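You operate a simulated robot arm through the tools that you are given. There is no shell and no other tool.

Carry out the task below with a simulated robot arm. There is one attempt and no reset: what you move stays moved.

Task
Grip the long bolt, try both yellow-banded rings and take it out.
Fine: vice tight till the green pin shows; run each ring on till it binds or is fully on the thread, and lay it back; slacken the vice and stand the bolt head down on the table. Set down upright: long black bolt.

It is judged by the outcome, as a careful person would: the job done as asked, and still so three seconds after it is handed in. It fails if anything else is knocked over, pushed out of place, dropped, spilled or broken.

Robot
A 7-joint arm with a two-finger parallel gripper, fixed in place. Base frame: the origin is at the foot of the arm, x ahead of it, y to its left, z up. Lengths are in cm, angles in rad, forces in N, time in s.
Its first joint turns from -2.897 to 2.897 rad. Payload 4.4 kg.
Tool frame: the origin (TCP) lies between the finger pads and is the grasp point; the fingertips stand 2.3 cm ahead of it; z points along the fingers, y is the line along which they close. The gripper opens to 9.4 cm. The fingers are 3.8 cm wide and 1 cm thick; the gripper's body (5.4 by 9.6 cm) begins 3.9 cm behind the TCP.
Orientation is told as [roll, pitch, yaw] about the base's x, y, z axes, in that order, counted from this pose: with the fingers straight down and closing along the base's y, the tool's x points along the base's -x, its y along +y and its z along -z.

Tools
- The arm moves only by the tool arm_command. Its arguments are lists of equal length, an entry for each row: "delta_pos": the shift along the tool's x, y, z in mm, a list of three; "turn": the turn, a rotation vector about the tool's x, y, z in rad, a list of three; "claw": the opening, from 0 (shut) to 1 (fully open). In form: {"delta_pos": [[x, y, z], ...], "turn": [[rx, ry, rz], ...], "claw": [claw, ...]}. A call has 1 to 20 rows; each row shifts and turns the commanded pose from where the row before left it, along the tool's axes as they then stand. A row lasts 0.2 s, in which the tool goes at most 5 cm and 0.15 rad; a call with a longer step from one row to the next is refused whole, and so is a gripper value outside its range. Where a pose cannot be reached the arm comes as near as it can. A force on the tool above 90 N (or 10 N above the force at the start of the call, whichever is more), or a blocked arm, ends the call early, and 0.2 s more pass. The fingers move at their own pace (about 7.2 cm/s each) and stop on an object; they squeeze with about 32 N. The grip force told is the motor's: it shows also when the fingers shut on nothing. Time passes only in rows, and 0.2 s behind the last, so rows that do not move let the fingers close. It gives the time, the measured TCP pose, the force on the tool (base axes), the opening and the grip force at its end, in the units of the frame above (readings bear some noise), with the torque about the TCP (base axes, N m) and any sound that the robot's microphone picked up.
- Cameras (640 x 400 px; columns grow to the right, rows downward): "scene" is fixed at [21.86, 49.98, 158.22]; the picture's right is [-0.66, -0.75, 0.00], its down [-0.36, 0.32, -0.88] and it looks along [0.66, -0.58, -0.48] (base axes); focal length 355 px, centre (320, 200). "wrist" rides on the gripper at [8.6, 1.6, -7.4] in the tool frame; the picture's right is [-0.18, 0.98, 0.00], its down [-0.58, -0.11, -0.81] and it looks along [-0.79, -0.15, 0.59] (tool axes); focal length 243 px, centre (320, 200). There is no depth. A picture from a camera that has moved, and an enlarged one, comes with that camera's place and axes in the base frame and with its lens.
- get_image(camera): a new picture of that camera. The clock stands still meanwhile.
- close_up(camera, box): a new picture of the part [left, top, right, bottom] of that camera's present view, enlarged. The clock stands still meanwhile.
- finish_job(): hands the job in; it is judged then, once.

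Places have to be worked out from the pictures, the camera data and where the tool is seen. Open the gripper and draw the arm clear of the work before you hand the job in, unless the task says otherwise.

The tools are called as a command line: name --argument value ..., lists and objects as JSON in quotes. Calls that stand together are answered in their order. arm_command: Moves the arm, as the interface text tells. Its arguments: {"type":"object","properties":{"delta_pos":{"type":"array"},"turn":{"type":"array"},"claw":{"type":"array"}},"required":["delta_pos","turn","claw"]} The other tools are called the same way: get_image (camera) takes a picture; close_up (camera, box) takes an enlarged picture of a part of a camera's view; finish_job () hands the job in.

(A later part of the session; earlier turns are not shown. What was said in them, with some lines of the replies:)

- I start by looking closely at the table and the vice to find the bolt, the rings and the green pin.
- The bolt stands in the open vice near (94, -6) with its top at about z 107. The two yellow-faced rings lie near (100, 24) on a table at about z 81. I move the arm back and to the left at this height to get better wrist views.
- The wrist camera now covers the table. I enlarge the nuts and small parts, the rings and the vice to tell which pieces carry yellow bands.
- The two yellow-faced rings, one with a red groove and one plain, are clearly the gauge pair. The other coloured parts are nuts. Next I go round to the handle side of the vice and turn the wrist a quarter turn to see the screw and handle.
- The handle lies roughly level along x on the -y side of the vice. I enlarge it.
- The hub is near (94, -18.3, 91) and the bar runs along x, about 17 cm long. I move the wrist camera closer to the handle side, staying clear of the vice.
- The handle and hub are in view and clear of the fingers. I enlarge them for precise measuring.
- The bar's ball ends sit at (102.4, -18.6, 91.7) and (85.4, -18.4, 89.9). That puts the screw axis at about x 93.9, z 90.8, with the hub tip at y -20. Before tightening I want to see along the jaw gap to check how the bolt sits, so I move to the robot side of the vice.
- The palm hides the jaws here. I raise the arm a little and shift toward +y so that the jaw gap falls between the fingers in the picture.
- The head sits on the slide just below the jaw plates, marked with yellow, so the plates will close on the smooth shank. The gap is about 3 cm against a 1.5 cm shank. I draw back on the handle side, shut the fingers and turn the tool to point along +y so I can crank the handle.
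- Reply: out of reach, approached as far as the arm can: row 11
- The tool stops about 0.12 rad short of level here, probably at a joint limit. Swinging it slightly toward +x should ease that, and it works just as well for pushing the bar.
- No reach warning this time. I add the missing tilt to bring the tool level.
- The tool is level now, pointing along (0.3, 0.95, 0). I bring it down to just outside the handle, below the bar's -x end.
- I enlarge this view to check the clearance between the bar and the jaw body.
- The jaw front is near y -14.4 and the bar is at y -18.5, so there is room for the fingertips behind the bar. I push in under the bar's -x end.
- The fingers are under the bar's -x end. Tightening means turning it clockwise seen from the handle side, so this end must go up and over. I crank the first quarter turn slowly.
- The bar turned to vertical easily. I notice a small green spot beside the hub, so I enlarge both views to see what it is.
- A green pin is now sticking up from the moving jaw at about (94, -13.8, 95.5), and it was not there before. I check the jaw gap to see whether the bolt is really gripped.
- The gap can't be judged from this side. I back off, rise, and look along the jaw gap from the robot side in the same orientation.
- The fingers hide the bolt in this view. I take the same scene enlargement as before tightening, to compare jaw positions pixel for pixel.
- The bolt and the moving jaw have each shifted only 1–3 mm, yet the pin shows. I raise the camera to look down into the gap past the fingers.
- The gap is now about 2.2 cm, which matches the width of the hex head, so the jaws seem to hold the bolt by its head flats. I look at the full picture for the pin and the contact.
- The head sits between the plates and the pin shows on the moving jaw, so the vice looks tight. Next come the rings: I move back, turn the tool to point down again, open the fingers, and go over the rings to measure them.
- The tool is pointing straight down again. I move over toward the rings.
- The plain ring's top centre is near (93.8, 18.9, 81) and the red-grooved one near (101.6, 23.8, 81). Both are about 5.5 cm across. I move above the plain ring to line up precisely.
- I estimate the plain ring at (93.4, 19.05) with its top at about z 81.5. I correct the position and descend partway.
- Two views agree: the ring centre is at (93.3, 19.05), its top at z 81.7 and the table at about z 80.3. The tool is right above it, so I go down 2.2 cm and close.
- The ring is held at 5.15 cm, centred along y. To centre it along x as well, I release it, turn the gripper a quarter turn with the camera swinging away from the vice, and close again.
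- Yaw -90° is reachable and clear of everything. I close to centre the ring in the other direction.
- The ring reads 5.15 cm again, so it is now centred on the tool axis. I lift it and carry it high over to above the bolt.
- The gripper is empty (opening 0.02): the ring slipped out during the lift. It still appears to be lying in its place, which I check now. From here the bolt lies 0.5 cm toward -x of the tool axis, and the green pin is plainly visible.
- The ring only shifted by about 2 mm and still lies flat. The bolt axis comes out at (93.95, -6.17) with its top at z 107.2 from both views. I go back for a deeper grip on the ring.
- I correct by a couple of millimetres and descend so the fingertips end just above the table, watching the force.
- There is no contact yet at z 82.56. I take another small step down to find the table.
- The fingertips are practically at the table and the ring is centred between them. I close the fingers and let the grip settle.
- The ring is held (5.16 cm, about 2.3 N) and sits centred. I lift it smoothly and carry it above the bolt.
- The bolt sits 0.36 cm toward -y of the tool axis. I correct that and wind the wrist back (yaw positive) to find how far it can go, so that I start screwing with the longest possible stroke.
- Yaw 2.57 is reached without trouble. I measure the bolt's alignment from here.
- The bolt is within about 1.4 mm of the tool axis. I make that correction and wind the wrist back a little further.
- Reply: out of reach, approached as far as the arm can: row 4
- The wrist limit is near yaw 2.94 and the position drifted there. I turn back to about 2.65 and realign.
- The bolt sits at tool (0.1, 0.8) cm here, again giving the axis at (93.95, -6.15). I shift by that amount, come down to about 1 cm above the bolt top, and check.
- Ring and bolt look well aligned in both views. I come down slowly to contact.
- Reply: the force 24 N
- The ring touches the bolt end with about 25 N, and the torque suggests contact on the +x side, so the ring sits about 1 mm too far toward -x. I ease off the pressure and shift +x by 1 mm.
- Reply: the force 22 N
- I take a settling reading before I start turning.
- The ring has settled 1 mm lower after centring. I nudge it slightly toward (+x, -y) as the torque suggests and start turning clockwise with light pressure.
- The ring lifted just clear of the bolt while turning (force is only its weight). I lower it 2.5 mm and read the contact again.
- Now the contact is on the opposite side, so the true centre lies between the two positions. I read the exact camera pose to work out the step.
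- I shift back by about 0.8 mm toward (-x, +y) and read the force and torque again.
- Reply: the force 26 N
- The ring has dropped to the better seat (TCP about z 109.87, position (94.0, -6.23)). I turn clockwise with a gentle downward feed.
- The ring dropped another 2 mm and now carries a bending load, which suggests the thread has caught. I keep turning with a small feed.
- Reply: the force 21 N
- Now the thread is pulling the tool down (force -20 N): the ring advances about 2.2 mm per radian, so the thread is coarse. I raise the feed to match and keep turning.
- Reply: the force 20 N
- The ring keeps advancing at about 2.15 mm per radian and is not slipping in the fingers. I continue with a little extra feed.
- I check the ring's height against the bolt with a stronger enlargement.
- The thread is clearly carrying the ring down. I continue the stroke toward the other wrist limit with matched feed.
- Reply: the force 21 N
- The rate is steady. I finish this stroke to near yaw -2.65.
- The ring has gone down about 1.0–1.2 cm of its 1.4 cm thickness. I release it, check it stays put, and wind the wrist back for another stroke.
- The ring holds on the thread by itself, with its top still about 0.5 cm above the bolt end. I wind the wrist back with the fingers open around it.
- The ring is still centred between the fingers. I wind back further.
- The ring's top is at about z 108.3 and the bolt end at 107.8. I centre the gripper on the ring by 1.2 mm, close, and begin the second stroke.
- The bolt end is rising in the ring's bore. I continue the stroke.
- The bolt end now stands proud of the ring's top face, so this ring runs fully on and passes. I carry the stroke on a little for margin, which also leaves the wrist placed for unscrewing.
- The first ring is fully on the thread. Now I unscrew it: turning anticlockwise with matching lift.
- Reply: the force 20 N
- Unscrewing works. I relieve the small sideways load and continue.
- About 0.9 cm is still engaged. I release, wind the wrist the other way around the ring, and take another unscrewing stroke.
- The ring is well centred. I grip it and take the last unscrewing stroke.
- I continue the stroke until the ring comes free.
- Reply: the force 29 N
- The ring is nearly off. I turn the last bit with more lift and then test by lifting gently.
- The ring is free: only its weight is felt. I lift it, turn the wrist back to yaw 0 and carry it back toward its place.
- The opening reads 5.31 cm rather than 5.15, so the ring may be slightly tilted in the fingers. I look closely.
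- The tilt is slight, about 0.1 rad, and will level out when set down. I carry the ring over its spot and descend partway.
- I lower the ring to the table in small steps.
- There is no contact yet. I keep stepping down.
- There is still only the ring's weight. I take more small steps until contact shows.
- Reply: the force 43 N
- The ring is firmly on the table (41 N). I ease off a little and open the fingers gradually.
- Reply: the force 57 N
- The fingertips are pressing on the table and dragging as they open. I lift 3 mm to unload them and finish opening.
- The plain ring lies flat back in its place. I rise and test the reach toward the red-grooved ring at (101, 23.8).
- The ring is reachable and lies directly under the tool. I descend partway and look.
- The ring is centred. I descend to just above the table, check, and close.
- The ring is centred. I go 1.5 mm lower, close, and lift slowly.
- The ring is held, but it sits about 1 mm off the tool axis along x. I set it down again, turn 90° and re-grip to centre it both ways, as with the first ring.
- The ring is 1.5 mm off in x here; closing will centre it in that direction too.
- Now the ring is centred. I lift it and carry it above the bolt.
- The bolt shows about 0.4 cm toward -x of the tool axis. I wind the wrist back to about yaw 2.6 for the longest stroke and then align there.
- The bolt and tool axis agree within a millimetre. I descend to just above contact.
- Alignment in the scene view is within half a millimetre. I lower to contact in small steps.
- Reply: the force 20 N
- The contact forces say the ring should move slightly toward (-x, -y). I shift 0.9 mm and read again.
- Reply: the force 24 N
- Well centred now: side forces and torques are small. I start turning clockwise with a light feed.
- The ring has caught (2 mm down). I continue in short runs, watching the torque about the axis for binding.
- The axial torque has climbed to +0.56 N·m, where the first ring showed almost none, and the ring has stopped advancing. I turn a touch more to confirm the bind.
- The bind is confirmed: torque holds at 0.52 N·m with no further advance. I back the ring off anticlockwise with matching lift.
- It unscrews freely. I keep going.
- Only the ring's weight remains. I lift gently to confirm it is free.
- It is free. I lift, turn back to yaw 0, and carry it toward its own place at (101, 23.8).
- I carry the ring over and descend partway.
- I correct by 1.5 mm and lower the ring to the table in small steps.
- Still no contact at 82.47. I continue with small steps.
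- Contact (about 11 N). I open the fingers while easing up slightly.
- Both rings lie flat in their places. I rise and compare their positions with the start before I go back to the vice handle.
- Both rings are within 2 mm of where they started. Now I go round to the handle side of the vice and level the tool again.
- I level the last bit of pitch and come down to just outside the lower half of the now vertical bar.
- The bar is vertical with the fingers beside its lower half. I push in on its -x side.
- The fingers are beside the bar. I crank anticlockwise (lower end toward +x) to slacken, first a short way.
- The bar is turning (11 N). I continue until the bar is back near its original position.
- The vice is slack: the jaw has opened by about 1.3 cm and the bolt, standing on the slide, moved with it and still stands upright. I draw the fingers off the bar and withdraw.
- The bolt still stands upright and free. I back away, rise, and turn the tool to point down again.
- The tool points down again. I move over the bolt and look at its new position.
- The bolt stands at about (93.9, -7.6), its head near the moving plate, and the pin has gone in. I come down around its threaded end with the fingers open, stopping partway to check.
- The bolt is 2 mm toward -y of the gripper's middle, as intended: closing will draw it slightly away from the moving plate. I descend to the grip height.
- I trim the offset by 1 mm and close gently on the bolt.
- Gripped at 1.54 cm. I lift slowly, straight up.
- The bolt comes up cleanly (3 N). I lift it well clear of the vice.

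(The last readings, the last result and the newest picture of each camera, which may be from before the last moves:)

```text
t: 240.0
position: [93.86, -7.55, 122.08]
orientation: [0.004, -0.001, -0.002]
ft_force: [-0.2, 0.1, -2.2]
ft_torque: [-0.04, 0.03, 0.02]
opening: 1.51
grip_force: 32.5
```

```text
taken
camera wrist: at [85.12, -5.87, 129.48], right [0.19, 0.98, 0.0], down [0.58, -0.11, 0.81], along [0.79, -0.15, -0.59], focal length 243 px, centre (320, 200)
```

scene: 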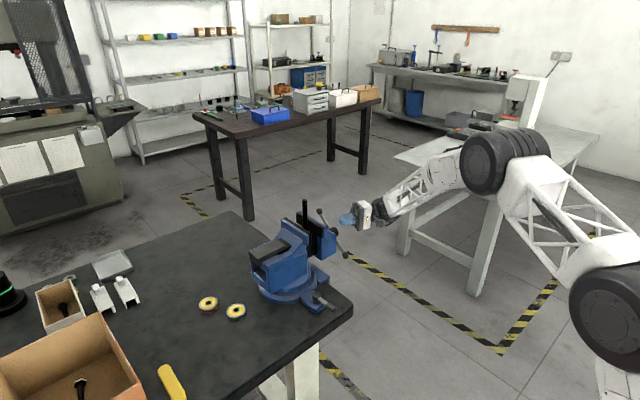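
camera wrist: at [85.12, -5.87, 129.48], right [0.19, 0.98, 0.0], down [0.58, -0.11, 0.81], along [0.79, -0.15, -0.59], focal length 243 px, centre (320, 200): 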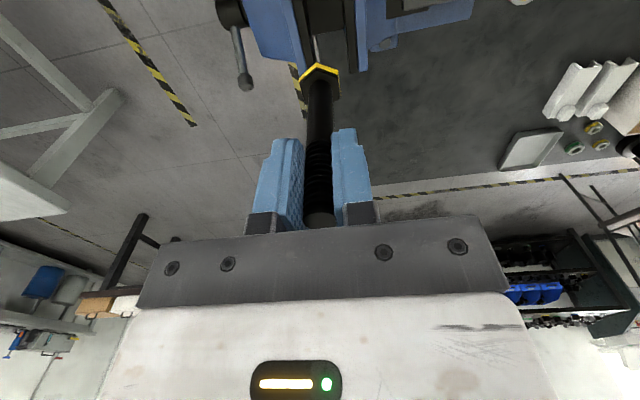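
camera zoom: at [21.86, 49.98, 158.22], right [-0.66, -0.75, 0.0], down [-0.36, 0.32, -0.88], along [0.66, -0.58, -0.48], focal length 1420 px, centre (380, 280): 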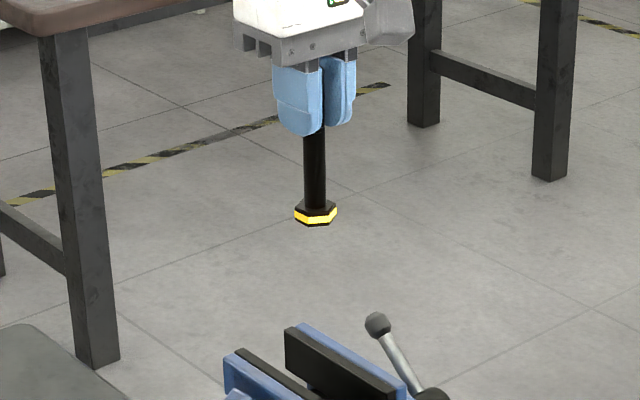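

The bolt hangs vertically, its head bottom about 9 cm below the tool point. I carry it to a free area of the table near (83, 24).

arm_command --delta_pos '[[4, 12, 0], [7.7, 22, 0], [8, 23.5, 0], [8, 23.5, 0], [8, 23.5, 0], [8, 23.5, 0], [8, 23.5, 0], [8, 23.5, 0], [8, 23.5, 0], [8, 23.5, 0], [8, 23.5, 0], [8, 23.5, 0], [8, 23.5, 0], [6, 15, 0], [3, 8, 0], [0, 0, 0]]' --turn '[[0, 0, 0], [0, 0, 0], [0, 0, 0], [0, 0, 0], [0, 0, 0], [0, 0, 0], [0, 0, 0], [0, 0, 0], [0, 0, 0], [0, 0, 0], [0, 0, 0], [0, 0, 0], [0, 0, 0], [0, 0, 0], [0, 0, 0], [0, 0, 0]]' --claw '[0, 0, 0, 0, 0, 0, 0, 0, 0, 0, 0, 0, 0, 0, 0, 0]'

get_image --camera "wrist"

get_image --camera "scene"

```text
t: 243.4
position: [82.94, 24.04, 122.17]
orientation: [0.003, 0.0, -0.001]
ft_force: [-0.1, -0.7, -2.1]
ft_torque: [-0.01, 0.0, 0.01]
opening: 1.54
grip_force: 31.9
```

```text
taken
camera wrist: at [74.22, 25.63, 129.65], right [0.19, 0.98, 0.0], down [0.58, -0.11, 0.81], along [0.79, -0.15, -0.59], focal length 243 px, centre (320, 200)
```

wrist: 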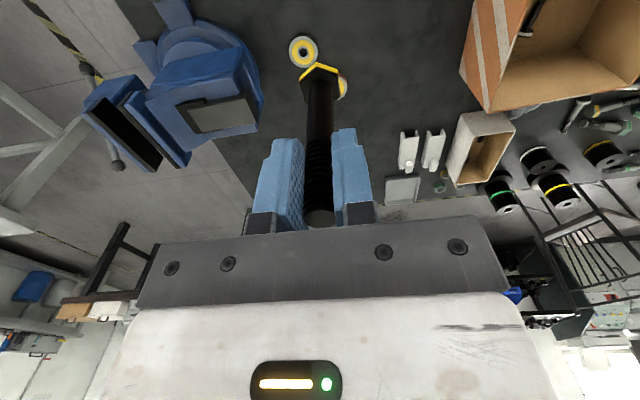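

```text
taken
```

scene: 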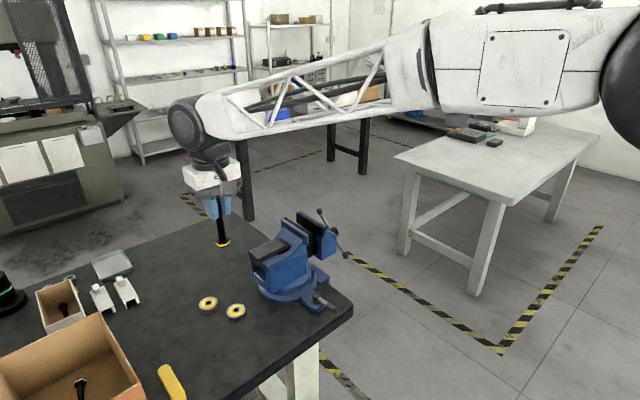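

The spot below is clear table. I descend to a few centimetres above it.

arm_command --delta_pos '[[0, 0, 12], [0, 0, 22], [0, 0, 28], [0, 0, 28], [0, 0, 28], [0, 0, 28], [0, 0, 28], [0, 0, 28], [0, 0, 28], [0, 0, 28], [0, 0, 22], [0, 0, 12], [0, 0, 8], [0, 0, 0]]' --turn '[[0, 0, 0], [0, 0, 0], [0, 0, 0], [0, 0, 0], [0, 0, 0], [0, 0, 0], [0, 0, 0], [0, 0, 0], [0, 0, 0], [0, 0, 0], [0, 0, 0], [0, 0, 0], [0, 0, 0], [0, 0, 0]]' --claw '[0, 0, 0, 0, 0, 0, 0, 0, 0, 0, 0, 0, 0, 0]'

close_up --camera "scene" --box '[190, 270, 310, 380]'

close_up --camera "wrist" --box '[200, 0, 440, 240]'

```text
t: 246.4
position: [83.15, 24.04, 92.19]
orientation: [0.004, 0.0, -0.001]
ft_force: [0.1, -0.1, -2.5]
ft_torque: [0.05, -0.01, 0.0]
opening: 1.55
grip_force: 31.8
```

```text
3.64 times, centred on (250, 325) of scene
camera zoom: at [21.86, 49.98, 158.22], right [-0.66, -0.75, 0.0], down [-0.36, 0.32, -0.88], along [0.66, -0.58, -0.48], focal length 1291 px, centre (574, -254)
```

zoom: 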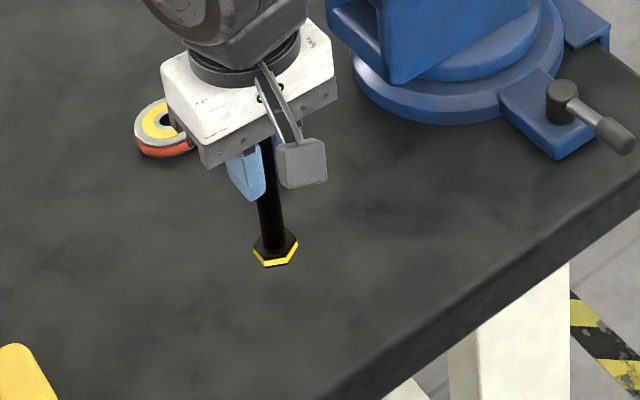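

```text
1.67 times, centred on (320, 120) of wrist
camera zoom: at [74.32, 25.74, 99.6], right [0.19, 0.98, 0.0], down [0.58, -0.11, 0.81], along [0.79, -0.15, -0.59], focal length 404 px, centre (320, 333)
```

zoom: 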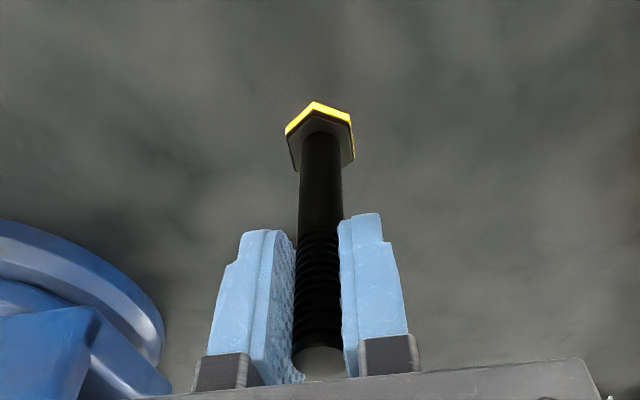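

The bolt hangs straight. I lower it slowly toward contact.

arm_command --delta_pos '[[0, 0, 8], [0, 0, 8], [0, 0, 5], [0, 0, 0]]' --turn '[[0, 0, 0], [0, 0, 0], [0, 0, 0], [0, 0, 0]]' --claw '[0, 0, 0, 0]'

arm_command --delta_pos '[[0, 0, 2], [0, 0, 2], [0, 0, 0]]' --turn '[[0, 0, 0], [0, 0, 0], [0, 0, 0]]' --claw '[0, 0, 0]'

close_up --camera "scene" --box '[210, 300, 270, 360]'

```text
t: 247.4
position: [82.91, 23.95, 90.11]
orientation: [0.004, -0.001, -0.003]
ft_force: [-0.7, -0.4, -1.3]
ft_torque: [0.04, -0.01, 0.0]
opening: 1.54
grip_force: 31.9
```

```text
t: 248.2
position: [83.05, 24.07, 89.71]
orientation: [0.004, 0.0, -0.003]
ft_force: [-1.5, -2.1, 7.0]
ft_torque: [-0.34, 0.11, -0.02]
opening: 1.55
grip_force: 31.5
```

```text
6.67 times, centred on (240, 330) of scene
camera zoom: at [21.86, 49.98, 158.22], right [-0.66, -0.75, 0.0], down [-0.36, 0.32, -0.88], along [0.66, -0.58, -0.48], focal length 2368 px, centre (853, -667)
```

zoom: 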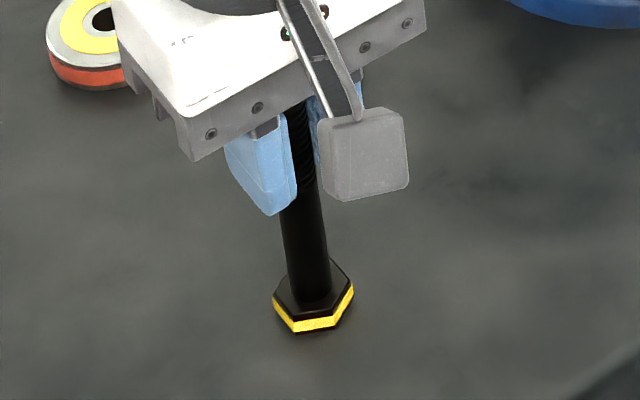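

First contact, at the -y edge of the head. I lower a touch more so the head seats flat.

arm_command --delta_pos '[[0, 0, 0.7], [0, 0, 0]]' --turn '[[0, 0, 0], [0, 0, 0]]' --claw '[0, 0]'

```text
t: 248.8
position: [83.04, 24.02, 89.7]
orientation: [0.004, -0.001, -0.002]
ft_force: [-4.1, -3.0, 22.7]
ft_torque: [-0.51, 0.44, 0.0]
opening: 1.56
grip_force: 31.9
```

The remaining tilt is only a few milliradians. I ease the pressure and open gradually.

arm_command --delta_pos '[[0, 0, -0.7], [0, 0, 0], [0, 0, 0], [0, 0, 0], [0, 0, 0], [0, 0, 0], [0, 0, 0]]' --turn '[[0, 0, 0], [0, 0, 0], [0, 0, 0], [0, 0, 0], [0, 0, 0], [0, 0, 0], [0, 0, 0]]' --claw '[0, 0.175, 0.19, 0.21, 0.25, 0.32, 0.4]'

close_up --camera "wrist" --box '[200, 0, 440, 240]'

close_up --camera "scene" --box '[210, 300, 270, 360]'

```text
t: 250.4
position: [82.87, 24.12, 89.54]
orientation: [0.002, -0.001, -0.003]
ft_force: [0.5, -1.3, 0.1]
ft_torque: [0.03, 0.01, -0.03]
opening: 3.77
grip_force: 0.1
```

```text
1.67 times, centred on (320, 120) of wrist
camera zoom: at [74.26, 25.71, 97.09], right [0.19, 0.98, 0.0], down [0.58, -0.11, 0.81], along [0.79, -0.15, -0.59], focal length 404 px, centre (320, 333)
```

zoom: 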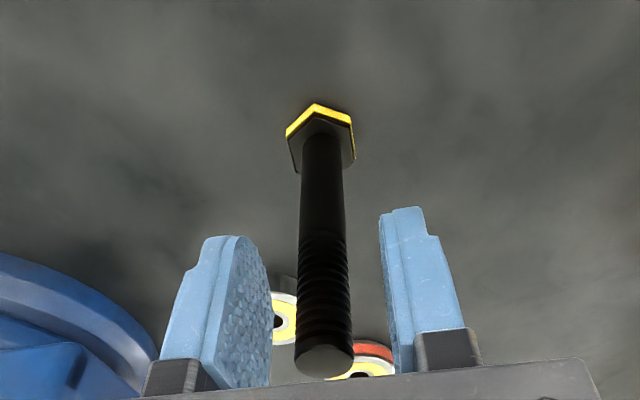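

```text
6.67 times, centred on (240, 330) of scene
camera zoom: at [21.86, 49.98, 158.22], right [-0.66, -0.75, 0.0], down [-0.36, 0.32, -0.88], along [0.66, -0.58, -0.48], focal length 2368 px, centre (853, -667)
```

zoom: 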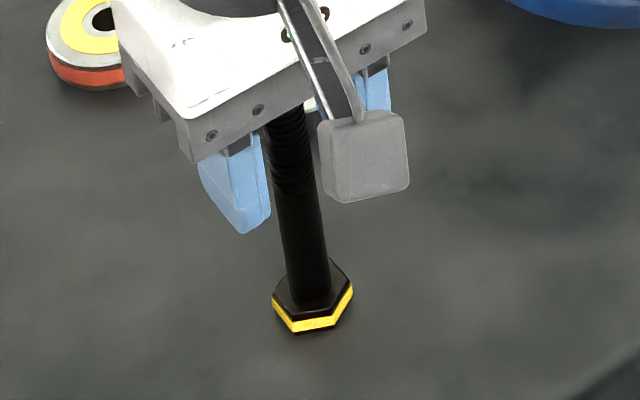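

The bolt stands by itself. I open wider and rise straight up, slowly at first.

arm_command --delta_pos '[[0, 0, 0], [0, 0, -5], [0, 0, -12], [0, 0, -18], [0, 0, -25], [0, 0, -35], [0, 0, -40], [0, 0, -40], [0, 0, -40], [0, 0, 0]]' --turn '[[0, 0, 0], [0, 0, 0], [0, 0, 0], [0, 0, 0], [0, 0, 0], [0, 0, 0], [0, 0, 0], [0, 0, 0], [0, 0, 0], [0, 0, 0]]' --claw '[0.5, 0.55, 0.55, 0.55, 0.55, 0.55, 0.55, 0.55, 0.55, 0.55]'

get_image --camera "scene"

close_up --camera "scene" --box '[200, 280, 290, 360]'

get_image --camera "wrist"

```text
t: 252.6
position: [82.73, 24.01, 110.87]
orientation: [0.003, -0.002, -0.002]
ft_force: [0.0, 0.2, 0.5]
ft_torque: [0.03, 0.03, 0.0]
opening: 5.17
grip_force: 0.1
```

```text
taken
```

scene: 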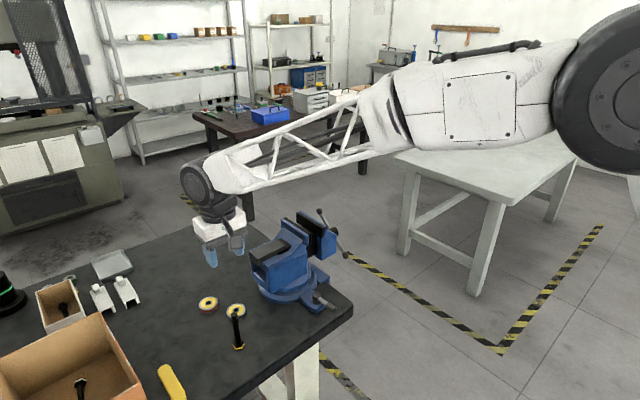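

```text
5.00 times, centred on (245, 320) of scene
camera zoom: at [21.86, 49.98, 158.22], right [-0.66, -0.75, 0.0], down [-0.36, 0.32, -0.88], along [0.66, -0.58, -0.48], focal length 1776 px, centre (695, -400)
```

zoom: 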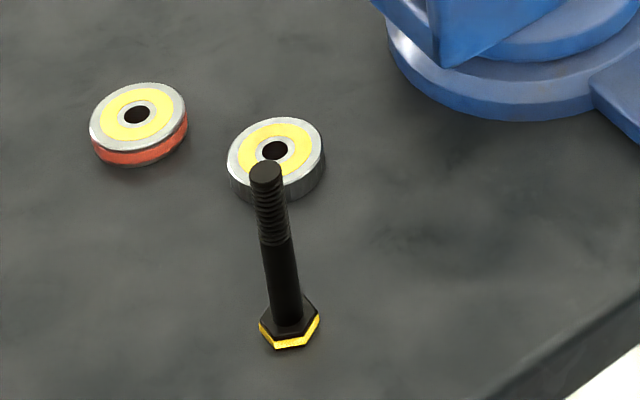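

```text
taken
camera wrist: at [74.21, 25.7, 118.29], right [0.19, 0.98, 0.0], down [0.58, -0.11, 0.81], along [0.79, -0.15, -0.59], focal length 243 px, centre (320, 200)
```

wrist: 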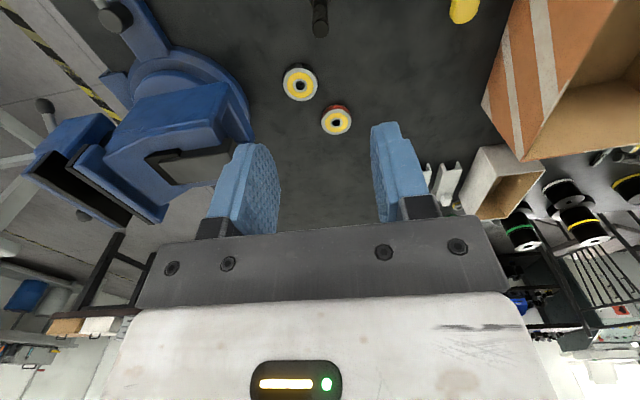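

The bolt stands upright, head down, and both rings lie in place. I open the gripper fully and draw the arm clear, up and back.

arm_command --delta_pos '[[0, 0, -40], [0, 0, -40], [0, 0, -40], [0, 0, -40], [40, -20, 0], [40, -20, 0], [40, -20, 0], [40, -20, 0], [40, -20, 0], [0, 0, 0], [0, 0, 0], [0, 0, 0], [0, 0, 0], [0, 0, 0]]' --turn '[[0, 0, 0], [0, 0, 0], [0, 0, 0], [0, 0, 0], [0, 0, 0], [0, 0, 0], [0, 0, 0], [0, 0, 0], [0, 0, 0], [0, 0, 0], [0, 0, 0], [0, 0, 0], [0, 0, 0], [0, 0, 0]]' --claw '[1, 1, 1, 1, 1, 1, 1, 1, 1, 1, 1, 1, 1, 1]'

get_image --camera "scene"

close_up --camera "scene" --box '[200, 270, 300, 360]'

close_up --camera "scene" --box '[180, 190, 380, 330]'

get_image --camera "wrist"

```text
t: 255.6
position: [62.84, 14.04, 127.12]
orientation: [0.003, -0.002, -0.001]
ft_force: [0.1, -0.2, 0.6]
ft_torque: [-0.01, -0.02, 0.0]
opening: 9.4
grip_force: 0.1
```

```text
taken
```

scene: 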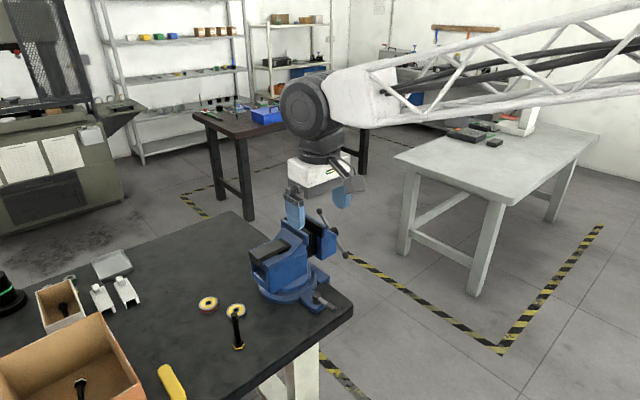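

```text
4.44 times, centred on (250, 315) of scene
camera zoom: at [21.86, 49.98, 158.22], right [-0.66, -0.75, 0.0], down [-0.36, 0.32, -0.88], along [0.66, -0.58, -0.48], focal length 1578 px, centre (631, -311)
```

zoom: 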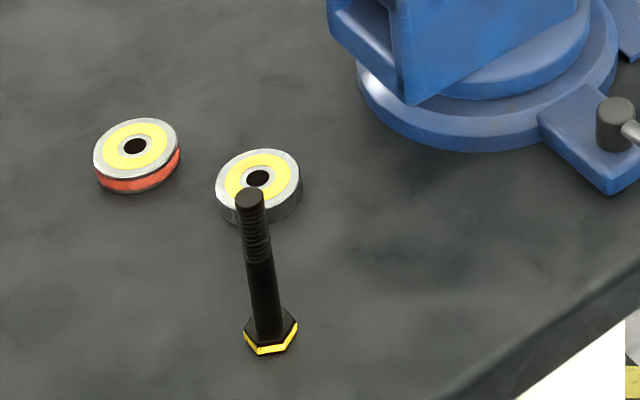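

```text
2.86 times, centred on (280, 260) of scene
camera zoom: at [21.86, 49.98, 158.22], right [-0.66, -0.75, 0.0], down [-0.36, 0.32, -0.88], along [0.66, -0.58, -0.48], focal length 1015 px, centre (434, 29)
```

zoom: 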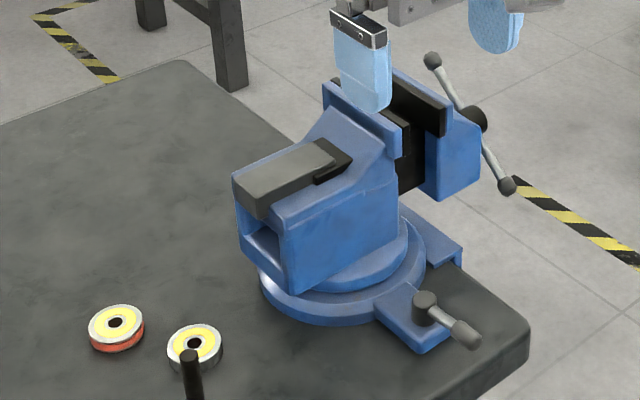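

```text
taken
camera wrist: at [54.12, 15.68, 134.59], right [0.19, 0.98, 0.0], down [0.58, -0.11, 0.81], along [0.79, -0.15, -0.59], focal length 243 px, centre (320, 200)
```

wrist: 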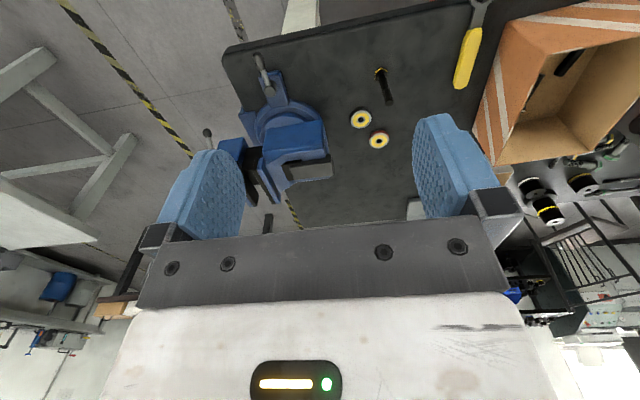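

The final pictures show the vice slack and empty. The bolt stands upright on its head near (83, 24), both yellow-banded rings lie flat in their original places, and nothing else has been disturbed. The gripper is open and the arm is clear, so I hand the job in.

finish_job

```text
The job is handed in.
```

The job is done and handed in; I haven't been given a verdict on it.

- **Vice:** I tightened it about a quarter turn, until the green pin showed. The jaws held the bolt by its hex head.
- **Plain yellow-banded ring:** it ran fully on, with the bolt end standing about 0.9 cm proud of the ring. I unscrewed it and laid it back.
- **Red-grooved yellow-banded ring:** it bound after about 0.4 cm and would not go further. I backed it off and laid it back.
- **Bolt:** I slackened the vice, lifted the bolt out and stood it head down on the table near (83, 24). In the final pictures it stands upright.

Both rings ended within about 2 mm of where they started. On my first attempt to lift the plain ring it slipped out of the fingers; it stayed flat and shifted about 2 mm. When slackening, the jaw opened further than its starting gap, so the vice is now wider open than at the start. Nothing else on the table appears to have moved, and the gripper is open and clear of the work.
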